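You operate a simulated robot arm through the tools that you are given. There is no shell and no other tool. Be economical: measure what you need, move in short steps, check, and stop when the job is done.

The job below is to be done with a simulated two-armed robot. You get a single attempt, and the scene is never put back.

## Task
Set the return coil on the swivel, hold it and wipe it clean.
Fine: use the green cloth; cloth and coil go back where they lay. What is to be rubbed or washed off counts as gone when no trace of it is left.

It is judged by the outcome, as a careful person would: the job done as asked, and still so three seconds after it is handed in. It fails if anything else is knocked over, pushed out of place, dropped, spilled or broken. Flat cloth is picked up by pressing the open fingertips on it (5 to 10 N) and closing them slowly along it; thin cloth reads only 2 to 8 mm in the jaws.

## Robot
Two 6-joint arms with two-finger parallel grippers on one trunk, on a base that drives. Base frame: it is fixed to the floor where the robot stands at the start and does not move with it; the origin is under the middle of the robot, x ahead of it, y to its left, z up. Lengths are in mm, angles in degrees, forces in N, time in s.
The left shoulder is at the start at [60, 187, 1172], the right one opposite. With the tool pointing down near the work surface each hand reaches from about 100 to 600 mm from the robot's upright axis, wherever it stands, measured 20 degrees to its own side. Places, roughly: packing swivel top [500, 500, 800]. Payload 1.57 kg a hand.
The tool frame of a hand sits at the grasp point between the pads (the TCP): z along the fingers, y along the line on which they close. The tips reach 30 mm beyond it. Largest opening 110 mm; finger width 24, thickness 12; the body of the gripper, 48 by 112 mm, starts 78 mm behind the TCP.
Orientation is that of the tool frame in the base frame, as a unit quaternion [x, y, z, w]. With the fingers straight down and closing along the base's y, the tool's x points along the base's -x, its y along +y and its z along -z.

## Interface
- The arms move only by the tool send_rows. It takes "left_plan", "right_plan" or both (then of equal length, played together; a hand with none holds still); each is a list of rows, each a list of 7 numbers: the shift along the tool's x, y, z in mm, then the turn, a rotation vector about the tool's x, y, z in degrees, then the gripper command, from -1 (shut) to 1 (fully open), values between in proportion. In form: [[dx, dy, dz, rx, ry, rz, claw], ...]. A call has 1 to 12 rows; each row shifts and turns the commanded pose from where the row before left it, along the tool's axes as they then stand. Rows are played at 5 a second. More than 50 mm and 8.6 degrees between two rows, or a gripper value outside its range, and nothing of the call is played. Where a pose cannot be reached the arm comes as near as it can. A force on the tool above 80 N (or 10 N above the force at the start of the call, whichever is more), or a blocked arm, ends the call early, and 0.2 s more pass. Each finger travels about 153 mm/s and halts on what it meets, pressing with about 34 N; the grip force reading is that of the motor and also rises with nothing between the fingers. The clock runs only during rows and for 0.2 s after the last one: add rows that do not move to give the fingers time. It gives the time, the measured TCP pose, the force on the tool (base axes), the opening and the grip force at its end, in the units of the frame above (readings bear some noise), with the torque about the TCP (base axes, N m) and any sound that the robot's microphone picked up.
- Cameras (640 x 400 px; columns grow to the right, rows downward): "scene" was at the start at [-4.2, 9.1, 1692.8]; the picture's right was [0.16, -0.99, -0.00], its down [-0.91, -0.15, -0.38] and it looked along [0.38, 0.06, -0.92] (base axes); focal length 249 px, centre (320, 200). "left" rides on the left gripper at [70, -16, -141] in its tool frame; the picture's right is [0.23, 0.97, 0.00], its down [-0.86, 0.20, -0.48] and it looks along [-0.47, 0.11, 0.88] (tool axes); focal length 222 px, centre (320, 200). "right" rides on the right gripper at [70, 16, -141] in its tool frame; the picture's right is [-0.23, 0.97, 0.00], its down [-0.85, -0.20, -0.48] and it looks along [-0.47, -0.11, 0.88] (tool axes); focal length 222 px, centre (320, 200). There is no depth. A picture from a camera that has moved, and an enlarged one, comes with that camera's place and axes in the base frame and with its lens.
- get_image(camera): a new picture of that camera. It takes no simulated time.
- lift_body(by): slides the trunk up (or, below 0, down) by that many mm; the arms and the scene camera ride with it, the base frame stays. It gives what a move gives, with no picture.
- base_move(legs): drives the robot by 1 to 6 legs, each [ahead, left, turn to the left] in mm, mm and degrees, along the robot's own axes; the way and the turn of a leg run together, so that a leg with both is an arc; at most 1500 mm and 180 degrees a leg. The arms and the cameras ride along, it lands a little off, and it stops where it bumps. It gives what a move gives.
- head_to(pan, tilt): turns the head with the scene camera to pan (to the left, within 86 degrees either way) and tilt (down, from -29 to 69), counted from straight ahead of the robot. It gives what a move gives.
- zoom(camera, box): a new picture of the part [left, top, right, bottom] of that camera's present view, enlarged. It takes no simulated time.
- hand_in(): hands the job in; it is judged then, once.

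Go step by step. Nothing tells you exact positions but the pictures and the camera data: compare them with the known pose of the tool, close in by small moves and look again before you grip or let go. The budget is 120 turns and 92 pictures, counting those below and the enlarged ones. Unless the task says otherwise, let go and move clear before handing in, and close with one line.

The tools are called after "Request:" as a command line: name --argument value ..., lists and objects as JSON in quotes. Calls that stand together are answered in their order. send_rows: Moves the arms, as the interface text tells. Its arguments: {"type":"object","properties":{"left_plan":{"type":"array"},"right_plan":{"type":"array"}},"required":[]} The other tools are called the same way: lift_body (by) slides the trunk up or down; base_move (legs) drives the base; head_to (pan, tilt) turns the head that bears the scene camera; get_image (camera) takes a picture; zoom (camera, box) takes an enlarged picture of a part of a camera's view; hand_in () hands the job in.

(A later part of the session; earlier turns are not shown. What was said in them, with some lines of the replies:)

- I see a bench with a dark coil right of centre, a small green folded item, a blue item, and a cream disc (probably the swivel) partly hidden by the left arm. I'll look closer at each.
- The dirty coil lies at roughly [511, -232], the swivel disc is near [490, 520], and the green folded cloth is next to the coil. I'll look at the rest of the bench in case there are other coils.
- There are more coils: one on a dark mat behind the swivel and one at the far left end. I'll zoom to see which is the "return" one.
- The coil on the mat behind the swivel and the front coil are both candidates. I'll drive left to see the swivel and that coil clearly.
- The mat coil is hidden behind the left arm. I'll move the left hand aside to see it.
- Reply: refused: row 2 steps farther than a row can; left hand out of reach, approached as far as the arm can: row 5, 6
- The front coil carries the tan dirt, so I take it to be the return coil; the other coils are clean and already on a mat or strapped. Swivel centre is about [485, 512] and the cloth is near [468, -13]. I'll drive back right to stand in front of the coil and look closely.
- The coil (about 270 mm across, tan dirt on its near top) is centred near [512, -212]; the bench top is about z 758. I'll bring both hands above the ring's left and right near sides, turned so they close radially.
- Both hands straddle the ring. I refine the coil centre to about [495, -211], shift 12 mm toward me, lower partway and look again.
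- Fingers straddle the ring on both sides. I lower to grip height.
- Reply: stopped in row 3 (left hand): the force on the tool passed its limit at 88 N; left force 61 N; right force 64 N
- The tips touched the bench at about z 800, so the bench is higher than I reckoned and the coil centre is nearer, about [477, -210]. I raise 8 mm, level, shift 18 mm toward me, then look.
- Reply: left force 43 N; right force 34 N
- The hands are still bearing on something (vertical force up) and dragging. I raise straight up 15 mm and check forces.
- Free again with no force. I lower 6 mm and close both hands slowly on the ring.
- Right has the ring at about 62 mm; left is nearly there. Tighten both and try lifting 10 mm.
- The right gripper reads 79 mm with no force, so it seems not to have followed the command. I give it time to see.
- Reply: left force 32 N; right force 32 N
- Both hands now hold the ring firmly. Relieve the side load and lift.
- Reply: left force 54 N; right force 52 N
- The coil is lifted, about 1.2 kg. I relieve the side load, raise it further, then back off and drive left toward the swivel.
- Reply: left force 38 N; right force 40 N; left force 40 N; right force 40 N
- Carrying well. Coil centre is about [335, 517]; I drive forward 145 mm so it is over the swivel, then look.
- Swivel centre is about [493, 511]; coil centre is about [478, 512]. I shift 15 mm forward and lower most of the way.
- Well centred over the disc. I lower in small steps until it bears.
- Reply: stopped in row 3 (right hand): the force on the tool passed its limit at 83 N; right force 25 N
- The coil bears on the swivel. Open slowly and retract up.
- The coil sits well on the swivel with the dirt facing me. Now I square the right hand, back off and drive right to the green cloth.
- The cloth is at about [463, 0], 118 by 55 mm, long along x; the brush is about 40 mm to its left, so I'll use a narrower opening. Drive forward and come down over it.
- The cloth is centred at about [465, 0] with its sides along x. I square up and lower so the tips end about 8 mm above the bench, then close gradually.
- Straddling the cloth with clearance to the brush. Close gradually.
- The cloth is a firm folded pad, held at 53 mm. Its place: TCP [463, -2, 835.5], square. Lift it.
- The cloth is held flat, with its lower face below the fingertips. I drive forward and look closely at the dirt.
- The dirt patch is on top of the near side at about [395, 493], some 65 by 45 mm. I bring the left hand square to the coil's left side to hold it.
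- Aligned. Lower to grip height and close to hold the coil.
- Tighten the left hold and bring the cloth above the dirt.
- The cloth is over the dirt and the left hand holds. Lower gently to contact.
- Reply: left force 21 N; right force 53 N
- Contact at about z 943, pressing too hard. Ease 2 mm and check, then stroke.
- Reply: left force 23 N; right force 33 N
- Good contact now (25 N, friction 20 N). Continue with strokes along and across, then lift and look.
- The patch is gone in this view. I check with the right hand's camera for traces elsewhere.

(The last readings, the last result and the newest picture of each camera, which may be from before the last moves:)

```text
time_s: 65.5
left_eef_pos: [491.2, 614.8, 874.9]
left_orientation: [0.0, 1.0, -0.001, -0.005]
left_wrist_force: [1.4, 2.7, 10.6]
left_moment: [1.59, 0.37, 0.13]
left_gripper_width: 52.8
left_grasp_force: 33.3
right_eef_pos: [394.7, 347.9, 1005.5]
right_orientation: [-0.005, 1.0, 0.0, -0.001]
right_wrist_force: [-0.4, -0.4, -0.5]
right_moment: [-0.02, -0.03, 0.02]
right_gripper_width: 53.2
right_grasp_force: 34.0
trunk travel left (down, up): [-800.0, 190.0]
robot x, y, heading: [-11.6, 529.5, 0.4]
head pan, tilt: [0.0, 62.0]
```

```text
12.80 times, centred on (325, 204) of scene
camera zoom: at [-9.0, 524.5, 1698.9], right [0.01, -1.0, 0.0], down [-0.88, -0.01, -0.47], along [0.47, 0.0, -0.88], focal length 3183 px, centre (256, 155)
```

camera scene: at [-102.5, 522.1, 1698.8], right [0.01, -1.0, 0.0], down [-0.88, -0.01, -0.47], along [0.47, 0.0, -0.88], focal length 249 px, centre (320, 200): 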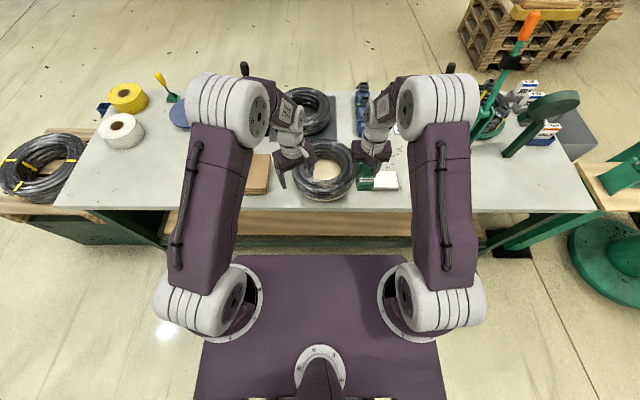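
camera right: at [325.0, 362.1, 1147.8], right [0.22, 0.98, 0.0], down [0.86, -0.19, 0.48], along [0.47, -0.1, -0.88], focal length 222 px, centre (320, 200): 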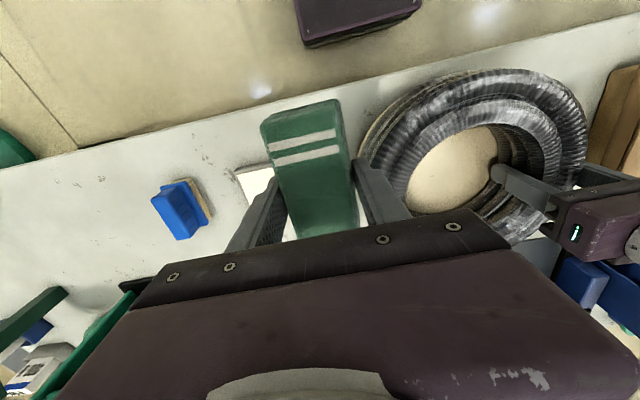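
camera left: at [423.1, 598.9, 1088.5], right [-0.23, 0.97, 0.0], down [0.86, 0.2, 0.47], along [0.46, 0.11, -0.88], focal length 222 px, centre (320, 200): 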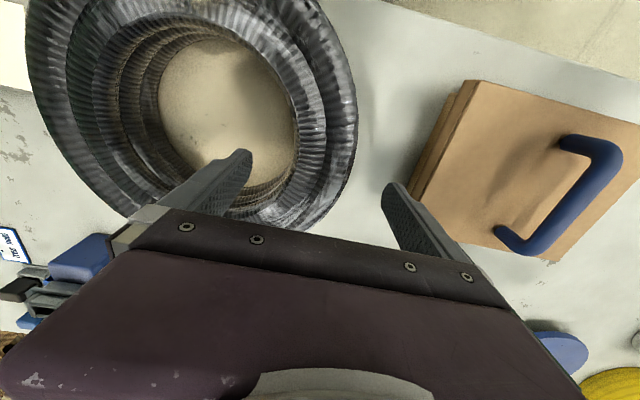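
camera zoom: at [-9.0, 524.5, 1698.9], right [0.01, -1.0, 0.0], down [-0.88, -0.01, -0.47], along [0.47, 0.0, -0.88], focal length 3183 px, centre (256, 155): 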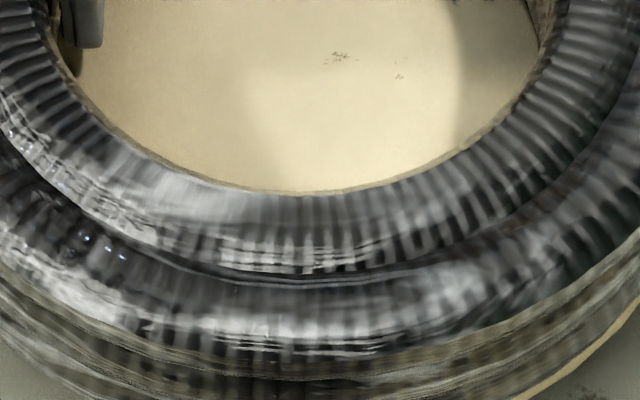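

Request:
zoom --camera "right" --box '[350, 55, 600, 215]'

Request:
zoom --camera "right" --box '[350, 60, 430, 190]'

```text
2.50 times, centred on (475, 135) of right
camera zoom: at [325.0, 362.1, 1147.8], right [0.22, 0.98, 0.0], down [0.86, -0.19, 0.48], along [0.47, -0.1, -0.88], focal length 555 px, centre (-68, 362)
```

zoom: 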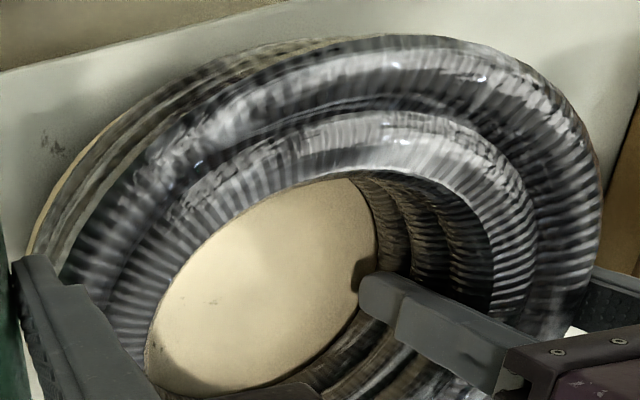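

```text
3.08 times, centred on (390, 125) of right
camera zoom: at [325.0, 362.1, 1147.8], right [0.22, 0.98, 0.0], down [0.86, -0.19, 0.48], along [0.47, -0.1, -0.88], focal length 684 px, centre (105, 431)
```

zoom: 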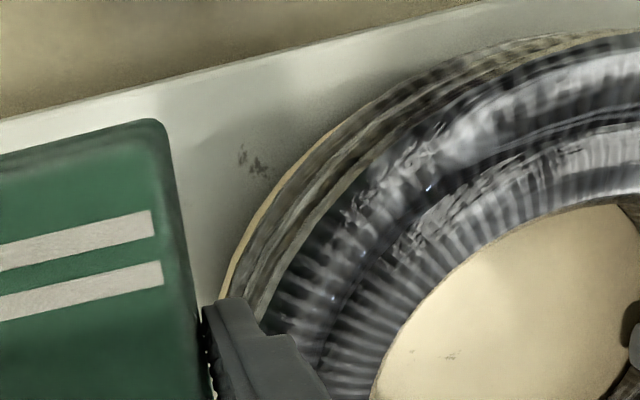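

The coil looks clean all around its visible faces. I release the left hold and raise clear, then take the cloth back.

Request:
send_rows --left_plan '[[0, 0, 0, 0, 0, 0, 0.0], [0, 0, 0, 0, 0, 0, 0.3], [0, 0, 0, 0, 0, 0, 0.6], [0, 0, 0, 0, 0, 0, 0.8], [0, 0, -20, 0, 0, 0, 0.8], [0, 0, -40, 0, 0, 0, 0.8], [0, 0, -45, 0, 0, 0, 0.8], [0, 0, -45, 0, 0, 0, 0.8]]'

Request:
zoom --camera "scene" --box '[240, 120, 400, 220]'

Request:
base_move --legs '[[-95, 0, 0], [0, -385, 0]]'

Request:
base_move --legs '[[95, 0, 0]]'

```text
time_s: 67.3
left_eef_pos: [490.7, 616.0, 1025.1]
left_orientation: [0.0, 1.0, -0.002, -0.006]
left_wrist_force: [0.2, 0.9, -0.7]
left_moment: [-0.04, -0.01, -0.03]
left_gripper_width: 99.1
left_grasp_force: 0.2
right_eef_pos: [395.3, 346.8, 1005.6]
right_orientation: [-0.005, 1.0, 0.002, -0.001]
right_wrist_force: [-0.8, 0.2, -0.5]
right_moment: [0.01, -0.01, -0.02]
right_gripper_width: 53.3
right_grasp_force: 34.2
trunk travel left (down, up): [-800.0, 190.0]
robot x, y, heading: [-10.5, 525.0, 0.4]
head pan, tilt: [0.0, 62.0]
```

```text
4.00 times, centred on (320, 170) of scene
camera zoom: at [-8.9, 524.4, 1698.8], right [0.01, -1.0, 0.0], down [-0.88, -0.01, -0.47], along [0.47, 0.0, -0.88], focal length 995 px, centre (320, 320)
```

zoom: 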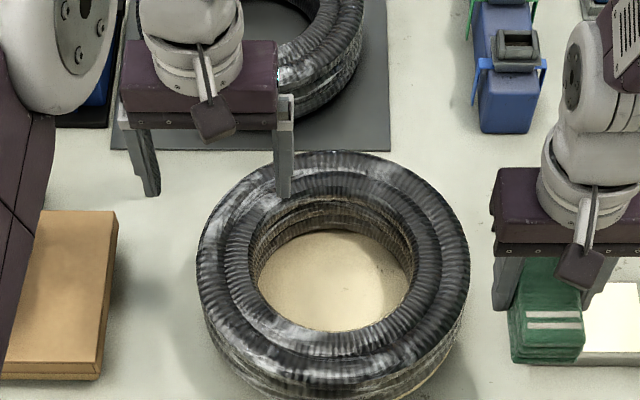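

```text
time_s: 70.4
left_eef_pos: [400.8, 232.2, 1025.3]
left_orientation: [0.001, 1.0, -0.002, -0.005]
left_wrist_force: [1.0, -0.2, 0.0]
left_moment: [-0.04, 0.02, 0.01]
left_gripper_width: 99.0
left_grasp_force: 0.0
right_eef_pos: [303.4, -36.3, 1004.6]
right_orientation: [-0.004, 1.0, 0.001, -0.001]
right_wrist_force: [0.0, 0.1, -0.8]
right_moment: [-0.03, 0.01, 0.02]
right_gripper_width: 53.3
right_grasp_force: 34.1
trunk travel left (down, up): [-800.0, 190.0]
robot x, y, heading: [-99.4, 140.8, 0.3]
head pan, tilt: [0.0, 62.0]
```

```text
time_s: 71.5
left_eef_pos: [492.7, 229.9, 1027.1]
left_orientation: [0.003, 1.0, -0.002, -0.005]
left_wrist_force: [-0.2, -0.3, 0.8]
left_moment: [0.02, 0.01, 0.01]
left_gripper_width: 99.0
left_grasp_force: 0.1
right_eef_pos: [395.5, -36.9, 1005.3]
right_orientation: [-0.004, 1.0, 0.001, 0.0]
right_wrist_force: [-0.6, 1.0, -1.2]
right_moment: [-0.01, 0.0, -0.05]
right_gripper_width: 53.2
right_grasp_force: 34.4
trunk travel left (down, up): [-800.0, 190.0]
robot x, y, heading: [-7.6, 143.1, 0.2]
head pan, tilt: [0.0, 62.0]
```

Place the cloth back: shift over its spot and lower.

Request:
send_rows --right_plan '[[-34, 17, 0, 0, 0, 0, -0.5], [-33.5, 17, 0, 0, 0, 0, -0.5], [0, 0, 45, 0, 0, 0, -0.5], [0, 0, 45, 0, 0, 0, -0.5], [0, 0, 45, 0, 0, 0, -0.5], [0, 0, 20, 0, 0, 0, -0.5], [0, 0, 8, 0, 0, 0, -0.5], [0, 0, 0, 0, 0, 0, -0.5]]'

Request:
get_image --camera "right"

```text
time_s: 73.3
left_eef_pos: [495.0, 230.6, 1025.1]
left_orientation: [0.002, 1.0, -0.001, -0.006]
left_wrist_force: [0.3, 0.8, -0.3]
left_moment: [0.01, 0.04, 0.01]
left_gripper_width: 99.2
left_grasp_force: 0.0
right_eef_pos: [465.4, -2.8, 841.0]
right_orientation: [-0.004, 1.0, 0.0, -0.001]
right_wrist_force: [0.0, 0.5, -0.1]
right_moment: [-0.03, 0.01, 0.03]
right_gripper_width: 53.4
right_grasp_force: 33.7
trunk travel left (down, up): [-800.0, 190.0]
robot x, y, heading: [-6.5, 140.6, 0.4]
head pan, tilt: [0.0, 62.0]
```

```text
23 pictures are left
camera right: at [395.1, 11.2, 984.0], right [0.22, 0.98, 0.0], down [0.86, -0.2, 0.48], along [0.46, -0.1, -0.88], focal length 222 px, centre (320, 200)
```

right: 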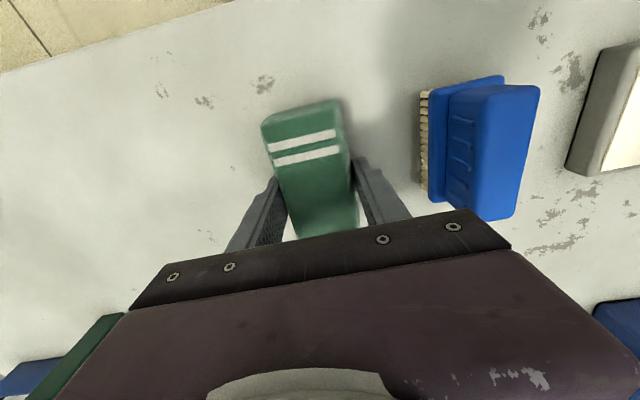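

Nearly matching the picture at pick-up. Last few millimetres, then release slowly and rise.

Request:
send_rows --right_plan '[[1, 0, 2, 0, 0, 0, -0.5], [0, 0, 1.5, 0, 0, 0, -0.5], [0, 0, 1, 0, 0, 0, -0.5], [0, 0, 0, 0, 0, 0, -0.5]]'

```text
time_s: 74.3
left_eef_pos: [494.8, 230.1, 1024.9]
left_orientation: [0.003, 1.0, -0.002, -0.005]
left_wrist_force: [0.0, -0.1, -0.7]
left_moment: [0.02, 0.0, 0.01]
left_gripper_width: 98.9
left_grasp_force: 0.1
right_eef_pos: [463.3, -3.1, 836.1]
right_orientation: [-0.004, 1.0, 0.001, -0.001]
right_wrist_force: [0.8, 0.5, -0.5]
right_moment: [0.0, 0.01, 0.0]
right_gripper_width: 53.2
right_grasp_force: 33.7
trunk travel left (down, up): [-800.0, 190.0]
robot x, y, heading: [-9.9, 140.4, 0.3]
head pan, tilt: [0.0, 62.0]
```

Request:
send_rows --right_plan '[[0, 0, 1, 0, 0, 0, -0.5], [0, 0, 1, 0, 0, 0, -0.5], [0, 0, 0, 0, 0, 0, -0.5]]'

```text
time_s: 75.1
left_eef_pos: [494.9, 230.4, 1025.1]
left_orientation: [0.002, 1.0, -0.002, -0.005]
left_wrist_force: [0.1, -0.2, 0.9]
left_moment: [0.0, 0.01, 0.01]
left_gripper_width: 98.8
left_grasp_force: 0.0
right_eef_pos: [463.0, -3.2, 834.7]
right_orientation: [-0.003, 1.0, 0.001, -0.001]
right_wrist_force: [-0.4, 0.3, 0.1]
right_moment: [0.01, 0.02, 0.0]
right_gripper_width: 53.4
right_grasp_force: 33.8
trunk travel left (down, up): [-800.0, 190.0]
robot x, y, heading: [-11.8, 137.3, 0.1]
head pan, tilt: [0.0, 62.0]
```

Request:
send_rows --right_plan '[[0, 0, 1.5, 0, 0, 0, -0.5], [0, 0, 1.5, 0, 0, 0, -0.5], [0, 0, 0, 0, 0, 0, -0.5]]'

```text
time_s: 75.9
left_eef_pos: [492.9, 230.3, 1027.7]
left_orientation: [0.003, 1.0, -0.003, -0.004]
left_wrist_force: [-0.4, 0.3, 0.2]
left_moment: [0.0, -0.01, -0.02]
left_gripper_width: 99.1
left_grasp_force: 0.1
right_eef_pos: [463.5, -4.0, 833.7]
right_orientation: [-0.003, 1.0, 0.002, 0.001]
right_wrist_force: [3.4, -3.4, 27.1]
right_moment: [-0.26, 1.05, 0.1]
right_gripper_width: 53.5
right_grasp_force: 33.7
trunk travel left (down, up): [-800.0, 190.0]
robot x, y, heading: [-7.1, 140.0, 0.4]
head pan, tilt: [0.0, 62.0]
```

Contact with the bench. Ease 1 mm, open slowly to 80 mm and rise.

Request:
send_rows --right_plan '[[0, 0, -1, 0, 0, 0, -0.3], [0, 0, 0, 0, 0, 0, 0.0], [0, 0, 0, 0, 0, 0, 0.2], [0, 0, 0, 0, 0, 0, 0.45], [0, 0, -15, 0, 0, 0, 0.45], [0, 0, -45, 0, 0, 0, 0.45], [0, 0, -45, 0, 0, 0, 0.45], [0, 0, -45, 0, 0, 0, 0.45], [0, 0, -40, 0, 0, 0, 0.45]]'

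Request:
get_image --camera "right"

Request:
zoom --camera "scene" --box '[280, 130, 440, 230]'

```text
time_s: 77.9
left_eef_pos: [493.2, 230.7, 1025.6]
left_orientation: [0.003, 1.0, -0.001, -0.005]
left_wrist_force: [0.0, 0.1, -0.4]
left_moment: [-0.01, -0.02, 0.01]
left_gripper_width: 99.0
left_grasp_force: 0.2
right_eef_pos: [462.5, -4.2, 1023.6]
right_orientation: [-0.004, 1.0, 0.0, -0.002]
right_wrist_force: [0.2, 0.7, -0.6]
right_moment: [0.02, -0.02, -0.01]
right_gripper_width: 79.5
right_grasp_force: 0.2
trunk travel left (down, up): [-800.0, 190.0]
robot x, y, heading: [-9.7, 143.4, 0.8]
head pan, tilt: [0.0, 62.0]
```

```text
22 pictures are left
camera right: at [392.4, 11.4, 1166.7], right [0.22, 0.98, 0.0], down [0.86, -0.19, 0.48], along [0.46, -0.1, -0.88], focal length 222 px, centre (320, 200)
```

right: 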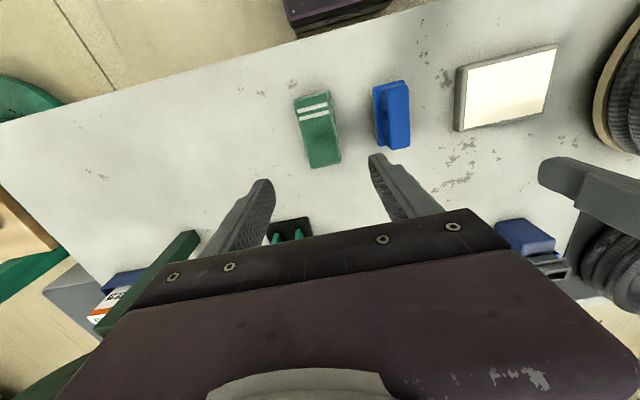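

```text
4.00 times, centred on (360, 180) of scene
camera zoom: at [-6.6, 140.7, 1698.8], right [0.0, -1.0, 0.0], down [-0.88, 0.0, -0.47], along [0.47, 0.0, -0.88], focal length 995 px, centre (160, 280)
```

zoom: 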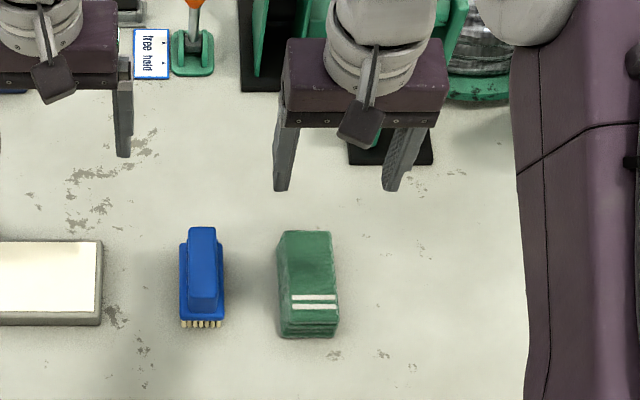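

The cloth is back in place. I ready both hands for the two-handed grip and drive back to the swivel.

Request:
send_rows --left_plan '[[27, -6, 0, 0, 0, 0, 1], [27, -7, 0, 0, 0, 0, 1], [0, 0, 0, 0, 0, -7.5, 1], [0, 0, 0, 0, 0, -7.5, 1], [0, 0, 0, 0, 0, -7.5, 1], [0, 0, 0, 0, 0, -7.5, 1]]' --right_plan '[[12, 18, 0, 0, 0, 0, 1], [12, 18, 0, 0, 0, 0, 1], [0, 0, 0, 0, 0, 7.5, 1], [0, 0, 0, 0, 0, 7.5, 1], [0, 0, 0, 0, 0, 7.5, 1], [0, 0, 0, 0, 0, 7.5, 1]]'

Request:
base_move --legs '[[-95, 0, 0], [0, 387, 0], [97, 0, 0]]'

Request:
zoom --camera "scene" --box '[240, 120, 400, 220]'

```text
time_s: 79.3
left_eef_pos: [441.8, 217.2, 1025.6]
left_orientation: [-0.258, 0.966, 0.0, -0.006]
left_wrist_force: [0.7, 0.0, 0.7]
left_moment: [-0.02, 0.0, 0.0]
left_gripper_width: 109.9
left_grasp_force: 0.0
right_eef_pos: [440.0, 32.4, 1022.5]
right_orientation: [0.256, 0.967, 0.001, -0.002]
right_wrist_force: [-0.1, -0.2, 0.0]
right_moment: [0.0, 0.01, -0.05]
right_gripper_width: 110.0
right_grasp_force: 0.0
trunk travel left (down, up): [-800.0, 190.0]
robot x, y, heading: [-8.5, 140.9, 0.8]
head pan, tilt: [0.0, 62.0]
```

```text
time_s: 83.2
left_eef_pos: [439.1, 606.0, 1026.3]
left_orientation: [-0.256, 0.967, 0.0, -0.005]
left_wrist_force: [-0.1, -0.1, 0.0]
left_moment: [-0.06, 0.03, 0.0]
left_gripper_width: 110.1
left_grasp_force: 0.0
right_eef_pos: [437.3, 419.6, 1024.0]
right_orientation: [0.256, 0.967, 0.001, -0.001]
right_wrist_force: [0.0, 0.4, -0.1]
right_moment: [-0.03, -0.03, -0.01]
right_gripper_width: 109.9
right_grasp_force: 0.0
trunk travel left (down, up): [-800.0, 190.0]
robot x, y, heading: [-7.1, 525.8, 0.4]
head pan, tilt: [0.0, 62.0]
```

```text
4.00 times, centred on (320, 170) of scene
camera zoom: at [-8.2, 529.1, 1698.8], right [0.0, -1.0, 0.0], down [-0.88, 0.0, -0.47], along [0.47, 0.0, -0.88], focal length 995 px, centre (320, 320)
```

zoom: 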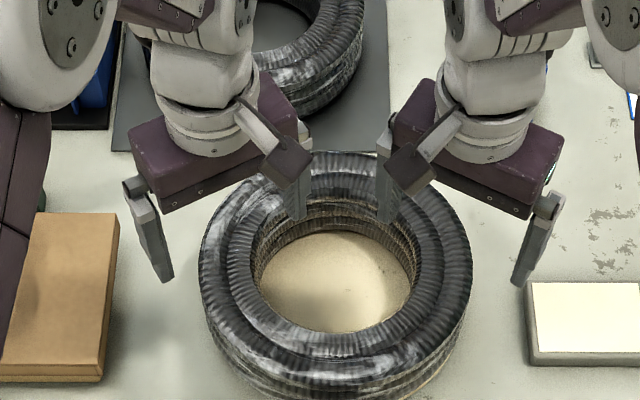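

Aligned around the coil. Lower both hands and close gradually.

Request:
send_rows --left_plan '[[0, 0, 40, 0, 0, 0, 1], [0, 0, 40, 0, 0, 0, 1], [0, 0, 40, 0, 0, 0, 1], [0, 0, 25, 0, 0, 0, 1], [0, 0, 13, 0, 0, 0, 1], [0, 0, 0, 0, 0, 0, 0.6], [0, 0, 0, 0, 0, 0, 0.35], [0, 0, 0, 0, 0, 0, 0.2], [0, 0, 0, 0, 0, 0, 0.1], [0, 0, 0, 0, 0, 0, 0.0], [0, 0, 0, 0, 0, 0, -0.2], [0, 0, 0, 0, 0, 0, -0.4]]' --right_plan '[[0, 0, 40, 0, 0, 0, 1], [0, 0, 40, 0, 0, 0, 1], [0, 0, 40, 0, 0, 0, 1], [0, 0, 24, 0, 0, 0, 1], [0, 0, 12, 0, 0, 0, 1], [0, 0, 0, 0, 0, 0, 0.6], [0, 0, 0, 0, 0, 0, 0.35], [0, 0, 0, 0, 0, 0, 0.2], [0, 0, 0, 0, 0, 0, 0.1], [0, 0, 0, 0, 0, 0, 0.0], [0, 0, 0, 0, 0, 0, -0.2], [0, 0, 0, 0, 0, 0, -0.4]]'

Request:
send_rows --left_plan '[[0, 0, 0, 0, 0, 0, -0.5], [0, 0, 0, 0, 0, 0, -0.5], [0, 0, 0, 0, 0, 0, -0.5]]' --right_plan '[[0, 0, 0, 0, 0, 0, -0.5], [0, 0, 0, 0, 0, 0, -0.5], [0, 0, 0, 0, 0, 0, -0.5]]'

```text
time_s: 85.8
left_eef_pos: [437.0, 607.1, 867.2]
left_orientation: [-0.257, 0.966, 0.001, -0.007]
left_wrist_force: [-2.1, 38.8, 2.0]
left_moment: [0.22, 0.48, -0.41]
left_gripper_width: 61.4
left_grasp_force: 33.4
right_eef_pos: [438.6, 420.8, 867.5]
right_orientation: [0.255, 0.967, 0.0, -0.001]
right_wrist_force: [1.7, -27.9, 3.0]
right_moment: [0.8, -0.5, 0.66]
right_gripper_width: 62.9
right_grasp_force: 34.5
trunk travel left (down, up): [-800.0, 190.0]
robot x, y, heading: [-7.4, 528.2, 0.5]
head pan, tilt: [0.0, 62.0]
```

```text
time_s: 86.7
left_eef_pos: [437.3, 606.5, 868.1]
left_orientation: [-0.256, 0.967, 0.001, -0.007]
left_wrist_force: [-6.0, 52.7, 1.3]
left_moment: [-0.37, -0.18, -1.2]
left_gripper_width: 61.5
left_grasp_force: 33.7
right_eef_pos: [438.7, 420.5, 867.6]
right_orientation: [0.256, 0.967, -0.001, 0.0]
right_wrist_force: [5.6, -44.2, 5.9]
right_moment: [-0.07, 0.34, 0.67]
right_gripper_width: 62.8
right_grasp_force: 34.3
trunk travel left (down, up): [-800.0, 190.0]
robot x, y, heading: [-10.6, 527.4, 0.0]
head pan, tilt: [0.0, 62.0]
```

Both hands hold. Relieve the side load, lift 105 mm, then back off and drive right.

Request:
send_rows --left_plan '[[0, 1.3, 0, 0, 0, 0, -0.6], [0, 0, -5, 0, 0, 0, -0.6], [0, 0, -15, 0, 0, 0, -0.6], [0, 0, -25, 0, 0, 0, -0.6], [0, 0, -30, 0, 0, 0, -0.6], [0, 0, -30, 0, 0, 0, -0.6], [0, 0, 0, 0, 0, 0, -0.6]]' --right_plan '[[0, -1.3, 0, 0, 0, 0, -0.6], [0, 0, -5, 0, 0, 0, -0.6], [0, 0, -15, 0, 0, 0, -0.6], [0, 0, -25, 0, 0, 0, -0.6], [0, 0, -30, 0, 0, 0, -0.6], [0, 0, -30, 0, 0, 0, -0.6], [0, 0, 0, 0, 0, 0, -0.6]]'

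Request:
zoom --camera "scene" --box '[240, 120, 400, 220]'

```text
time_s: 88.2
left_eef_pos: [440.1, 605.8, 973.2]
left_orientation: [-0.256, 0.967, 0.0, -0.008]
left_wrist_force: [-7.7, 0.3, -18.7]
left_moment: [1.9, 0.42, -1.81]
left_gripper_width: 61.7
left_grasp_force: 34.5
right_eef_pos: [441.1, 420.5, 973.3]
right_orientation: [0.256, 0.967, 0.001, -0.001]
right_wrist_force: [7.6, 0.2, 6.8]
right_moment: [0.59, 0.12, 0.48]
right_gripper_width: 62.5
right_grasp_force: 33.5
trunk travel left (down, up): [-800.0, 190.0]
robot x, y, heading: [-9.7, 532.2, -0.0]
head pan, tilt: [0.0, 62.0]
```

```text
4.00 times, centred on (320, 170) of scene
camera zoom: at [-2.7, 528.2, 1698.8], right [0.0, -1.0, 0.0], down [-0.88, 0.0, -0.47], along [0.47, 0.0, -0.88], focal length 995 px, centre (320, 320)
```

zoom: 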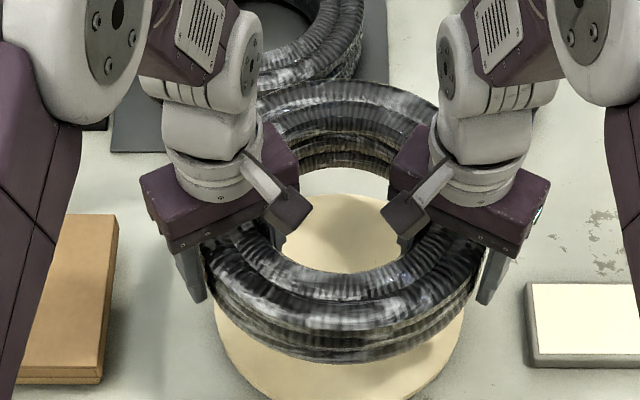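

Request:
base_move --legs '[[-150, 0, 0], [0, -724, 0], [155, 0, 0]]'

Request:
zoom --camera "scene" --box '[240, 130, 400, 230]'

```text
time_s: 94.2
left_eef_pos: [448.8, -119.8, 973.6]
left_orientation: [-0.257, 0.966, 0.0, -0.006]
left_wrist_force: [-0.8, -41.6, -21.5]
left_moment: [2.71, 0.64, -1.09]
left_gripper_width: 61.3
left_grasp_force: 33.9
right_eef_pos: [447.6, -306.3, 971.8]
right_orientation: [0.254, 0.967, 0.001, -0.001]
right_wrist_force: [0.9, 41.7, 10.0]
right_moment: [0.31, -0.12, 0.99]
right_gripper_width: 62.0
right_grasp_force: 34.4
trunk travel left (down, up): [-800.0, 190.0]
robot x, y, heading: [3.3, -193.4, 0.5]
head pan, tilt: [0.0, 62.0]
```

```text
4.00 times, centred on (320, 180) of scene
camera zoom: at [5.7, -197.6, 1698.8], right [0.01, -1.0, 0.0], down [-0.88, -0.01, -0.47], along [0.47, 0.0, -0.88], focal length 995 px, centre (320, 280)
```

zoom: 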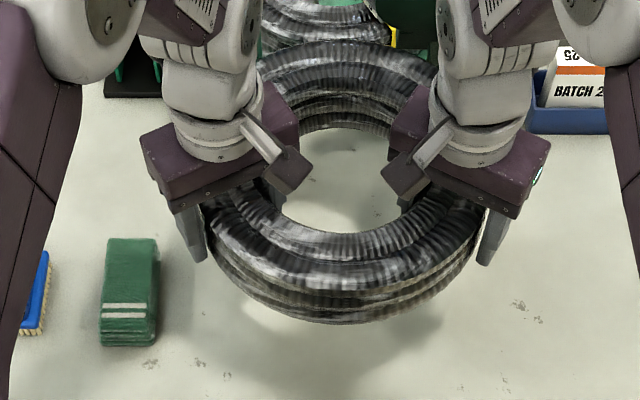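

Lower toward the bench and compare with the original picture of the coil (columns 203–470, far edge row 142).

Request:
send_rows --left_plan '[[0, -1, 30, 0, 0, 0, -0.6], [0, 0, 30, 0, 0, 0, -0.6], [0, 0, 30, 0, 0, 0, -0.6], [0, 0, 20, 0, 0, 0, -0.6], [0, 0, 8, 0, 0, 0, -0.6], [0, 0, 0, 0, 0, 0, -0.6]]' --right_plan '[[0, 1, 30, 0, 0, 0, -0.6], [0, 0, 30, 0, 0, 0, -0.6], [0, 0, 30, 0, 0, 0, -0.6], [0, 0, 20, 0, 0, 0, -0.6], [0, 0, 8, 0, 0, 0, -0.6], [0, 0, 0, 0, 0, 0, -0.6]]'

Request:
zoom --camera "scene" --box '[240, 130, 400, 230]'

```text
time_s: 95.6
left_eef_pos: [449.0, -118.6, 855.7]
left_orientation: [-0.257, 0.966, -0.001, -0.006]
left_wrist_force: [9.2, 27.0, -18.9]
left_moment: [0.99, 0.78, -0.46]
left_gripper_width: 61.3
left_grasp_force: 34.0
right_eef_pos: [448.9, -305.6, 853.6]
right_orientation: [0.253, 0.968, 0.0, -0.003]
right_wrist_force: [-9.5, -26.4, 6.9]
right_moment: [1.42, -0.25, 2.18]
right_gripper_width: 62.2
right_grasp_force: 34.0
trunk travel left (down, up): [-800.0, 190.0]
robot x, y, heading: [1.1, -197.5, 0.6]
head pan, tilt: [0.0, 62.0]
```

```text
4.00 times, centred on (320, 180) of scene
camera zoom: at [6.9, -196.6, 1698.8], right [0.01, -1.0, 0.0], down [-0.88, -0.01, -0.47], along [0.47, 0.0, -0.88], focal length 995 px, centre (320, 280)
```

zoom: 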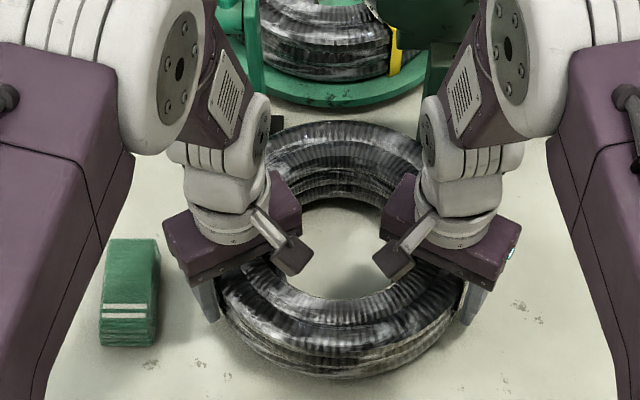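

The coil is about 19 mm too far from me. Shift it back toward me and lower in small steps.

Request:
send_rows --left_plan '[[8.2, 5.2, 0, 0, 0, 0, -0.6], [8.3, 5.0, 0, 0, 0, 0, -0.6], [0, 0, 3, 0, 0, 0, -0.6], [0, 0, 2, 0, 0, 0, -0.6], [0, 0, 0, 0, 0, 0, -0.6]]' --right_plan '[[8.2, -5.2, 0, 0, 0, 0, -0.6], [8.3, -5.0, 0, 0, 0, 0, -0.6], [0, 0, 2, 0, 0, 0, -0.6], [0, 0, 1, 0, 0, 0, -0.6], [0, 0, 0, 0, 0, 0, -0.6]]'

Request:
zoom --camera "scene" --box '[240, 130, 400, 230]'

```text
time_s: 96.8
left_eef_pos: [431.9, -119.6, 851.1]
left_orientation: [-0.257, 0.966, -0.001, -0.006]
left_wrist_force: [0.9, 22.1, 9.1]
left_moment: [-0.4, 0.3, -0.2]
left_gripper_width: 61.1
left_grasp_force: 35.1
right_eef_pos: [429.4, -304.6, 850.7]
right_orientation: [0.255, 0.967, 0.001, -0.002]
right_wrist_force: [-1.9, -21.3, -20.2]
right_moment: [-2.24, 0.26, 0.47]
right_gripper_width: 62.2
right_grasp_force: 34.3
trunk travel left (down, up): [-800.0, 190.0]
robot x, y, heading: [1.9, -196.1, 0.5]
head pan, tilt: [0.0, 62.0]
```

```text
4.00 times, centred on (320, 180) of scene
camera zoom: at [6.6, -196.7, 1698.8], right [0.01, -1.0, 0.0], down [-0.88, -0.01, -0.47], along [0.47, 0.0, -0.88], focal length 995 px, centre (320, 280)
```

zoom: 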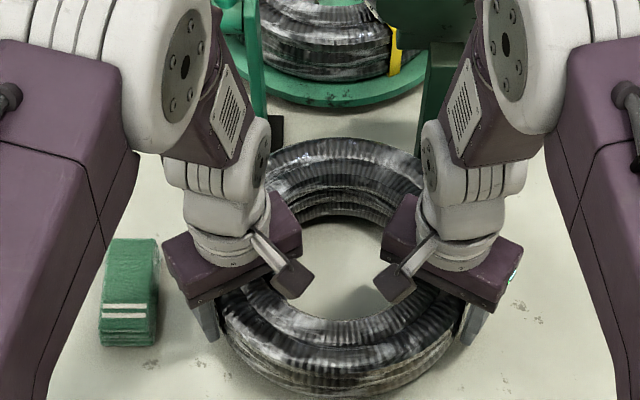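

Position now matches. Seat it fully.

Request:
send_rows --left_plan '[[0, 0, 1, 0, 0, 0, -0.6], [0, 0, 0, 0, 0, 0, -0.6], [0, 0, 0, 0, 0, 0, -0.6]]' --right_plan '[[0, 0, 2, 0, 0, 0, -0.6], [0, 0, 1, 0, 0, 0, -0.6], [0, 0, 0, 0, 0, 0, -0.6]]'

```text
time_s: 97.6
left_eef_pos: [430.5, -118.9, 849.3]
left_orientation: [-0.256, 0.967, 0.0, -0.007]
left_wrist_force: [6.9, 20.3, -12.2]
left_moment: [1.43, 0.75, -0.47]
left_gripper_width: 60.5
left_grasp_force: 34.2
right_eef_pos: [430.2, -305.6, 848.0]
right_orientation: [0.253, 0.968, 0.001, -0.002]
right_wrist_force: [-6.8, -21.4, 1.3]
right_moment: [-0.12, -0.2, 1.81]
right_gripper_width: 62.2
right_grasp_force: 34.0
trunk travel left (down, up): [-800.0, 190.0]
robot x, y, heading: [0.9, -196.3, 0.5]
head pan, tilt: [0.0, 62.0]
```

Request:
send_rows --left_plan '[[0, 0, 1.5, 0, 0, 0, -0.6], [0, 0, 0.5, 0, 0, 0, -0.6], [0, 0, 0, 0, 0, 0, -0.6]]' --right_plan '[[0, 0, 1.5, 0, 0, 0, -0.6], [0, 0, 0.5, 0, 0, 0, -0.6], [0, 0, 0, 0, 0, 0, -0.6]]'

```text
time_s: 98.4
left_eef_pos: [430.5, -118.7, 848.1]
left_orientation: [-0.256, 0.967, 0.001, -0.006]
left_wrist_force: [5.4, 20.0, -17.1]
left_moment: [1.72, 0.84, -0.63]
left_gripper_width: 60.6
left_grasp_force: 33.9
right_eef_pos: [430.7, -305.1, 845.3]
right_orientation: [0.254, 0.967, 0.0, -0.002]
right_wrist_force: [-6.0, -21.0, 4.1]
right_moment: [0.28, -0.34, 1.72]
right_gripper_width: 62.2
right_grasp_force: 33.3
trunk travel left (down, up): [-800.0, 190.0]
robot x, y, heading: [0.7, -194.9, 0.4]
head pan, tilt: [0.0, 62.0]
```

Still carrying its weight; continue down.

Request:
send_rows --left_plan '[[0, 0, 2, 0, 0, 0, -0.6], [0, 0, 1, 0, 0, 0, -0.6], [0, 0, 0, 0, 0, 0, -0.6]]' --right_plan '[[0, 0, 1.5, 0, 0, 0, -0.6], [0, 0, 1, 0, 0, 0, -0.6], [0, 0, 0, 0, 0, 0, -0.6]]'

```text
time_s: 99.2
left_eef_pos: [431.1, -120.0, 844.1]
left_orientation: [-0.258, 0.966, 0.0, -0.007]
left_wrist_force: [-2.1, 21.6, -1.4]
left_moment: [0.47, 0.14, -0.7]
left_gripper_width: 60.5
left_grasp_force: 33.8
right_eef_pos: [430.3, -304.4, 843.7]
right_orientation: [0.255, 0.967, 0.0, -0.001]
right_wrist_force: [1.8, -21.0, -11.1]
right_moment: [-1.4, 0.43, 0.32]
right_gripper_width: 62.2
right_grasp_force: 34.3
trunk travel left (down, up): [-800.0, 190.0]
robot x, y, heading: [1.5, -197.1, 0.3]
head pan, tilt: [0.0, 62.0]
```

Request:
send_rows --left_plan '[[0, 0, 1.5, 0, 0, 0, -0.6], [0, 0, 1, 0, 0, 0, -0.6], [0, 0, 0, 0, 0, 0, -0.6]]' --right_plan '[[0, 0, 1.5, 0, 0, 0, -0.6], [0, 0, 1, 0, 0, 0, -0.6], [0, 0, 0, 0, 0, 0, -0.6]]'

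```text
time_s: 100.0
left_eef_pos: [430.6, -119.2, 842.8]
left_orientation: [-0.257, 0.966, 0.0, -0.007]
left_wrist_force: [-0.2, 19.3, -5.4]
left_moment: [0.52, 0.24, -0.12]
left_gripper_width: 60.5
left_grasp_force: 34.5
right_eef_pos: [430.6, -304.4, 842.2]
right_orientation: [0.254, 0.967, 0.0, -0.001]
right_wrist_force: [0.8, -19.7, -7.0]
right_moment: [-0.69, 0.29, -0.07]
right_gripper_width: 62.3
right_grasp_force: 34.0
trunk travel left (down, up): [-800.0, 190.0]
robot x, y, heading: [1.4, -193.7, 0.5]
head pan, tilt: [0.0, 62.0]
```

Request:
send_rows --left_plan '[[0, 0, 1.5, 0, 0, 0, -0.6], [0, 0, 1.5, 0, 0, 0, -0.6], [0, 0, 0, 0, 0, 0, -0.6]]' --right_plan '[[0, 0, 1.5, 0, 0, 0, -0.6], [0, 0, 1.5, 0, 0, 0, -0.6], [0, 0, 0, 0, 0, 0, -0.6]]'

Request:
send_rows --left_plan '[[0, 0, 1, 0, 0, 0, -0.6], [0, 0, 1, 0, 0, 0, -0.6], [0, 0, 0, 0, 0, 0, -0.6]]' --right_plan '[[0, 0, 1, 0, 0, 0, -0.6], [0, 0, 1, 0, 0, 0, -0.6], [0, 0, 0, 0, 0, 0, -0.6]]'

```text
time_s: 100.8
left_eef_pos: [428.8, -119.2, 838.8]
left_orientation: [-0.256, 0.967, 0.0, -0.005]
left_wrist_force: [1.6, 24.0, -3.5]
left_moment: [0.39, -0.3, -0.17]
left_gripper_width: 60.4
left_grasp_force: 34.4
right_eef_pos: [429.4, -304.9, 840.2]
right_orientation: [0.254, 0.967, 0.001, 0.0]
right_wrist_force: [-0.5, -25.6, 0.4]
right_moment: [-0.55, -0.79, 0.31]
right_gripper_width: 62.0
right_grasp_force: 34.1
trunk travel left (down, up): [-800.0, 190.0]
robot x, y, heading: [3.2, -197.7, 0.4]
head pan, tilt: [0.0, 62.0]
```

```text
time_s: 101.6
left_eef_pos: [430.9, -119.4, 839.4]
left_orientation: [-0.256, 0.967, -0.001, -0.004]
left_wrist_force: [9.9, 32.6, 4.9]
left_moment: [-0.26, 0.48, -0.18]
left_gripper_width: 59.9
left_grasp_force: 34.3
right_eef_pos: [429.1, -304.8, 838.0]
right_orientation: [0.254, 0.967, 0.0, 0.0]
right_wrist_force: [2.2, -37.4, 32.2]
right_moment: [-1.92, 0.07, 1.44]
right_gripper_width: 62.1
right_grasp_force: 34.4
trunk travel left (down, up): [-800.0, 190.0]
robot x, y, heading: [1.8, -198.1, 0.3]
head pan, tilt: [0.0, 62.0]
```

The coil is seated. Release slowly and rise.

Request:
send_rows --left_plan '[[0, 1, -0.5, 0, 0, 0, -0.2], [0, 0, 0, 0, 0, 0, 0.1], [0, 0, 0, 0, 0, 0, 0.3], [0, 0, 0, 0, 0, 0, 0.6], [0, 0, -10, 0, 0, 0, 0.6], [0, 0, -30, 0, 0, 0, 0.6], [0, 0, -40, 0, 0, 0, 0.6], [0, 0, -40, 0, 0, 0, 0.6], [0, 0, -45, 0, 0, 0, 0.6]]' --right_plan '[[0, -1, -0.5, 0, 0, 0, -0.2], [0, 0, 0, 0, 0, 0, 0.1], [0, 0, 0, 0, 0, 0, 0.3], [0, 0, 0, 0, 0, 0, 0.6], [0, 0, -10, 0, 0, 0, 0.6], [0, 0, -30, 0, 0, 0, 0.6], [0, 0, -40, 0, 0, 0, 0.6], [0, 0, -40, 0, 0, 0, 0.6], [0, 0, -45, 0, 0, 0, 0.6]]'

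Request:
base_move --legs '[[-200, 0, 0]]'

Request:
get_image --camera "scene"

Request:
zoom --camera "scene" --box '[240, 90, 400, 190]'

```text
time_s: 103.6
left_eef_pos: [427.5, -118.1, 1003.9]
left_orientation: [-0.258, 0.966, -0.001, -0.005]
left_wrist_force: [-0.4, 0.7, -0.3]
left_moment: [0.08, 0.0, -0.02]
left_gripper_width: 87.7
left_grasp_force: 0.1
right_eef_pos: [426.8, -304.3, 1003.9]
right_orientation: [0.253, 0.967, 0.001, 0.0]
right_wrist_force: [-0.6, -0.4, -0.2]
right_moment: [0.02, -0.03, -0.03]
right_gripper_width: 87.9
right_grasp_force: 0.0
trunk travel left (down, up): [-800.0, 190.0]
robot x, y, heading: [0.9, -199.5, 0.3]
head pan, tilt: [0.0, 62.0]
```

```text
time_s: 105.2
left_eef_pos: [233.0, -120.0, 1001.4]
left_orientation: [-0.256, 0.967, 0.0, -0.006]
left_wrist_force: [0.2, 0.4, -0.5]
left_moment: [0.02, 0.01, -0.02]
left_gripper_width: 87.9
left_grasp_force: 0.3
right_eef_pos: [232.5, -306.5, 1001.8]
right_orientation: [0.255, 0.967, 0.0, -0.003]
right_wrist_force: [0.3, -0.5, 0.3]
right_moment: [0.01, -0.02, -0.02]
right_gripper_width: 87.9
right_grasp_force: 0.1
trunk travel left (down, up): [-800.0, 190.0]
robot x, y, heading: [-200.7, -196.8, 0.3]
head pan, tilt: [0.0, 62.0]
```

```text
15 pictures are left
camera scene: at [-190.4, -197.8, 1698.8], right [0.01, -1.0, 0.0], down [-0.88, 0.0, -0.47], along [0.47, 0.0, -0.88], focal length 249 px, centre (320, 200)
```

scene: 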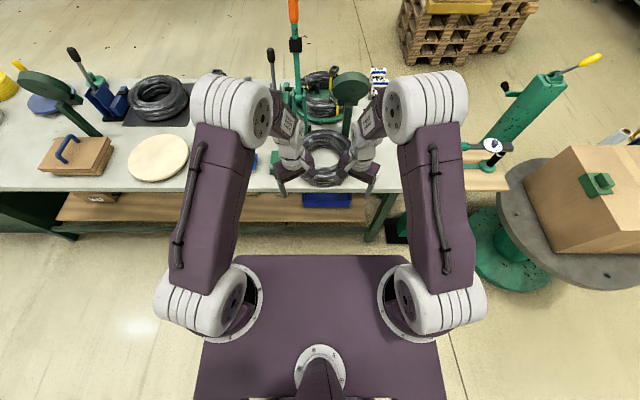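

```text
4.00 times, centred on (320, 140) of scene
camera zoom: at [-190.4, -197.8, 1698.8], right [0.01, -1.0, 0.0], down [-0.88, 0.0, -0.47], along [0.47, 0.0, -0.88], focal length 995 px, centre (320, 440)
```

zoom: 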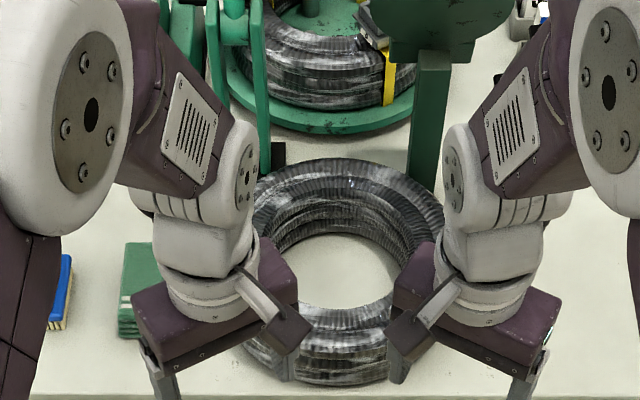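

Spread the hands apart for a clear final check.

Request:
send_rows --left_plan '[[-22, 38, 0, 0, 0, 0, 1], [-22, 38, 0, 0, 0, 0, 1], [-22, 38, 0, 0, 0, 0, 1], [-22, 38, 0, 0, 0, 0, 1], [-22, 38, 0, 0, 0, 0, 1]]' --right_plan '[[-22, -38, 0, 0, 0, 0, 1], [-22, -38, 0, 0, 0, 0, 1], [-22, -38, 0, 0, 0, 0, 1], [-22, -38, 0, 0, 0, 0, 1], [-22, -38, 0, 0, 0, 0, 1]]'

Request:
base_move --legs '[[195, 0, 0]]'

Request:
zoom --camera "scene" --box '[240, 130, 400, 230]'

```text
time_s: 106.4
left_eef_pos: [233.2, 100.0, 1001.4]
left_orientation: [-0.256, 0.967, 0.0, -0.006]
left_wrist_force: [-0.5, 0.3, 0.4]
left_moment: [0.0, 0.01, -0.01]
left_gripper_width: 110.0
left_grasp_force: 0.0
right_eef_pos: [233.1, -527.2, 1003.3]
right_orientation: [0.253, 0.967, 0.001, -0.001]
right_wrist_force: [-0.6, 0.3, 0.5]
right_moment: [-0.01, 0.01, 0.01]
right_gripper_width: 110.1
right_grasp_force: 0.1
trunk travel left (down, up): [-800.0, 190.0]
robot x, y, heading: [-196.3, -199.6, 0.4]
head pan, tilt: [0.0, 62.0]
```

```text
time_s: 107.9
left_eef_pos: [423.1, 100.5, 1003.0]
left_orientation: [-0.256, 0.967, 0.0, -0.005]
left_wrist_force: [1.1, -1.0, -0.2]
left_moment: [0.02, -0.05, -0.01]
left_gripper_width: 109.9
left_grasp_force: 0.1
right_eef_pos: [424.0, -524.8, 1004.7]
right_orientation: [0.253, 0.967, 0.002, 0.0]
right_wrist_force: [0.3, 0.2, 0.8]
right_moment: [0.01, -0.01, 0.03]
right_gripper_width: 110.0
right_grasp_force: 0.0
trunk travel left (down, up): [-800.0, 190.0]
robot x, y, heading: [-1.6, -195.4, 0.3]
head pan, tilt: [0.0, 62.0]
```

```text
4.00 times, centred on (320, 180) of scene
camera zoom: at [-3.8, -196.7, 1698.8], right [0.01, -1.0, 0.0], down [-0.88, -0.01, -0.47], along [0.47, 0.0, -0.88], focal length 995 px, centre (320, 280)
```

zoom: 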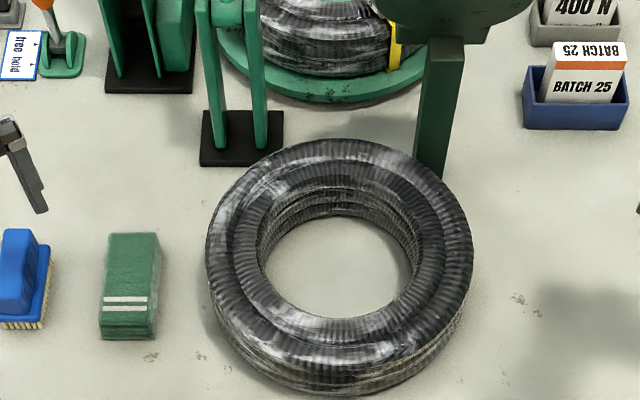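

The coil is clean and back within a few millimetres of where it lay, the cloth is back beside it, and both hands are empty and clear.

Request:
hand_in

```text
The job is handed in.
```

I set the dirty coil on the swivel, held it and wiped it with the green cloth until no dirt showed. Both coil and cloth are back within a few millimetres of where they lay. I took the dirty coil at the front to be the return coil, since it bore no label, and I could not see its far outer side or underside.
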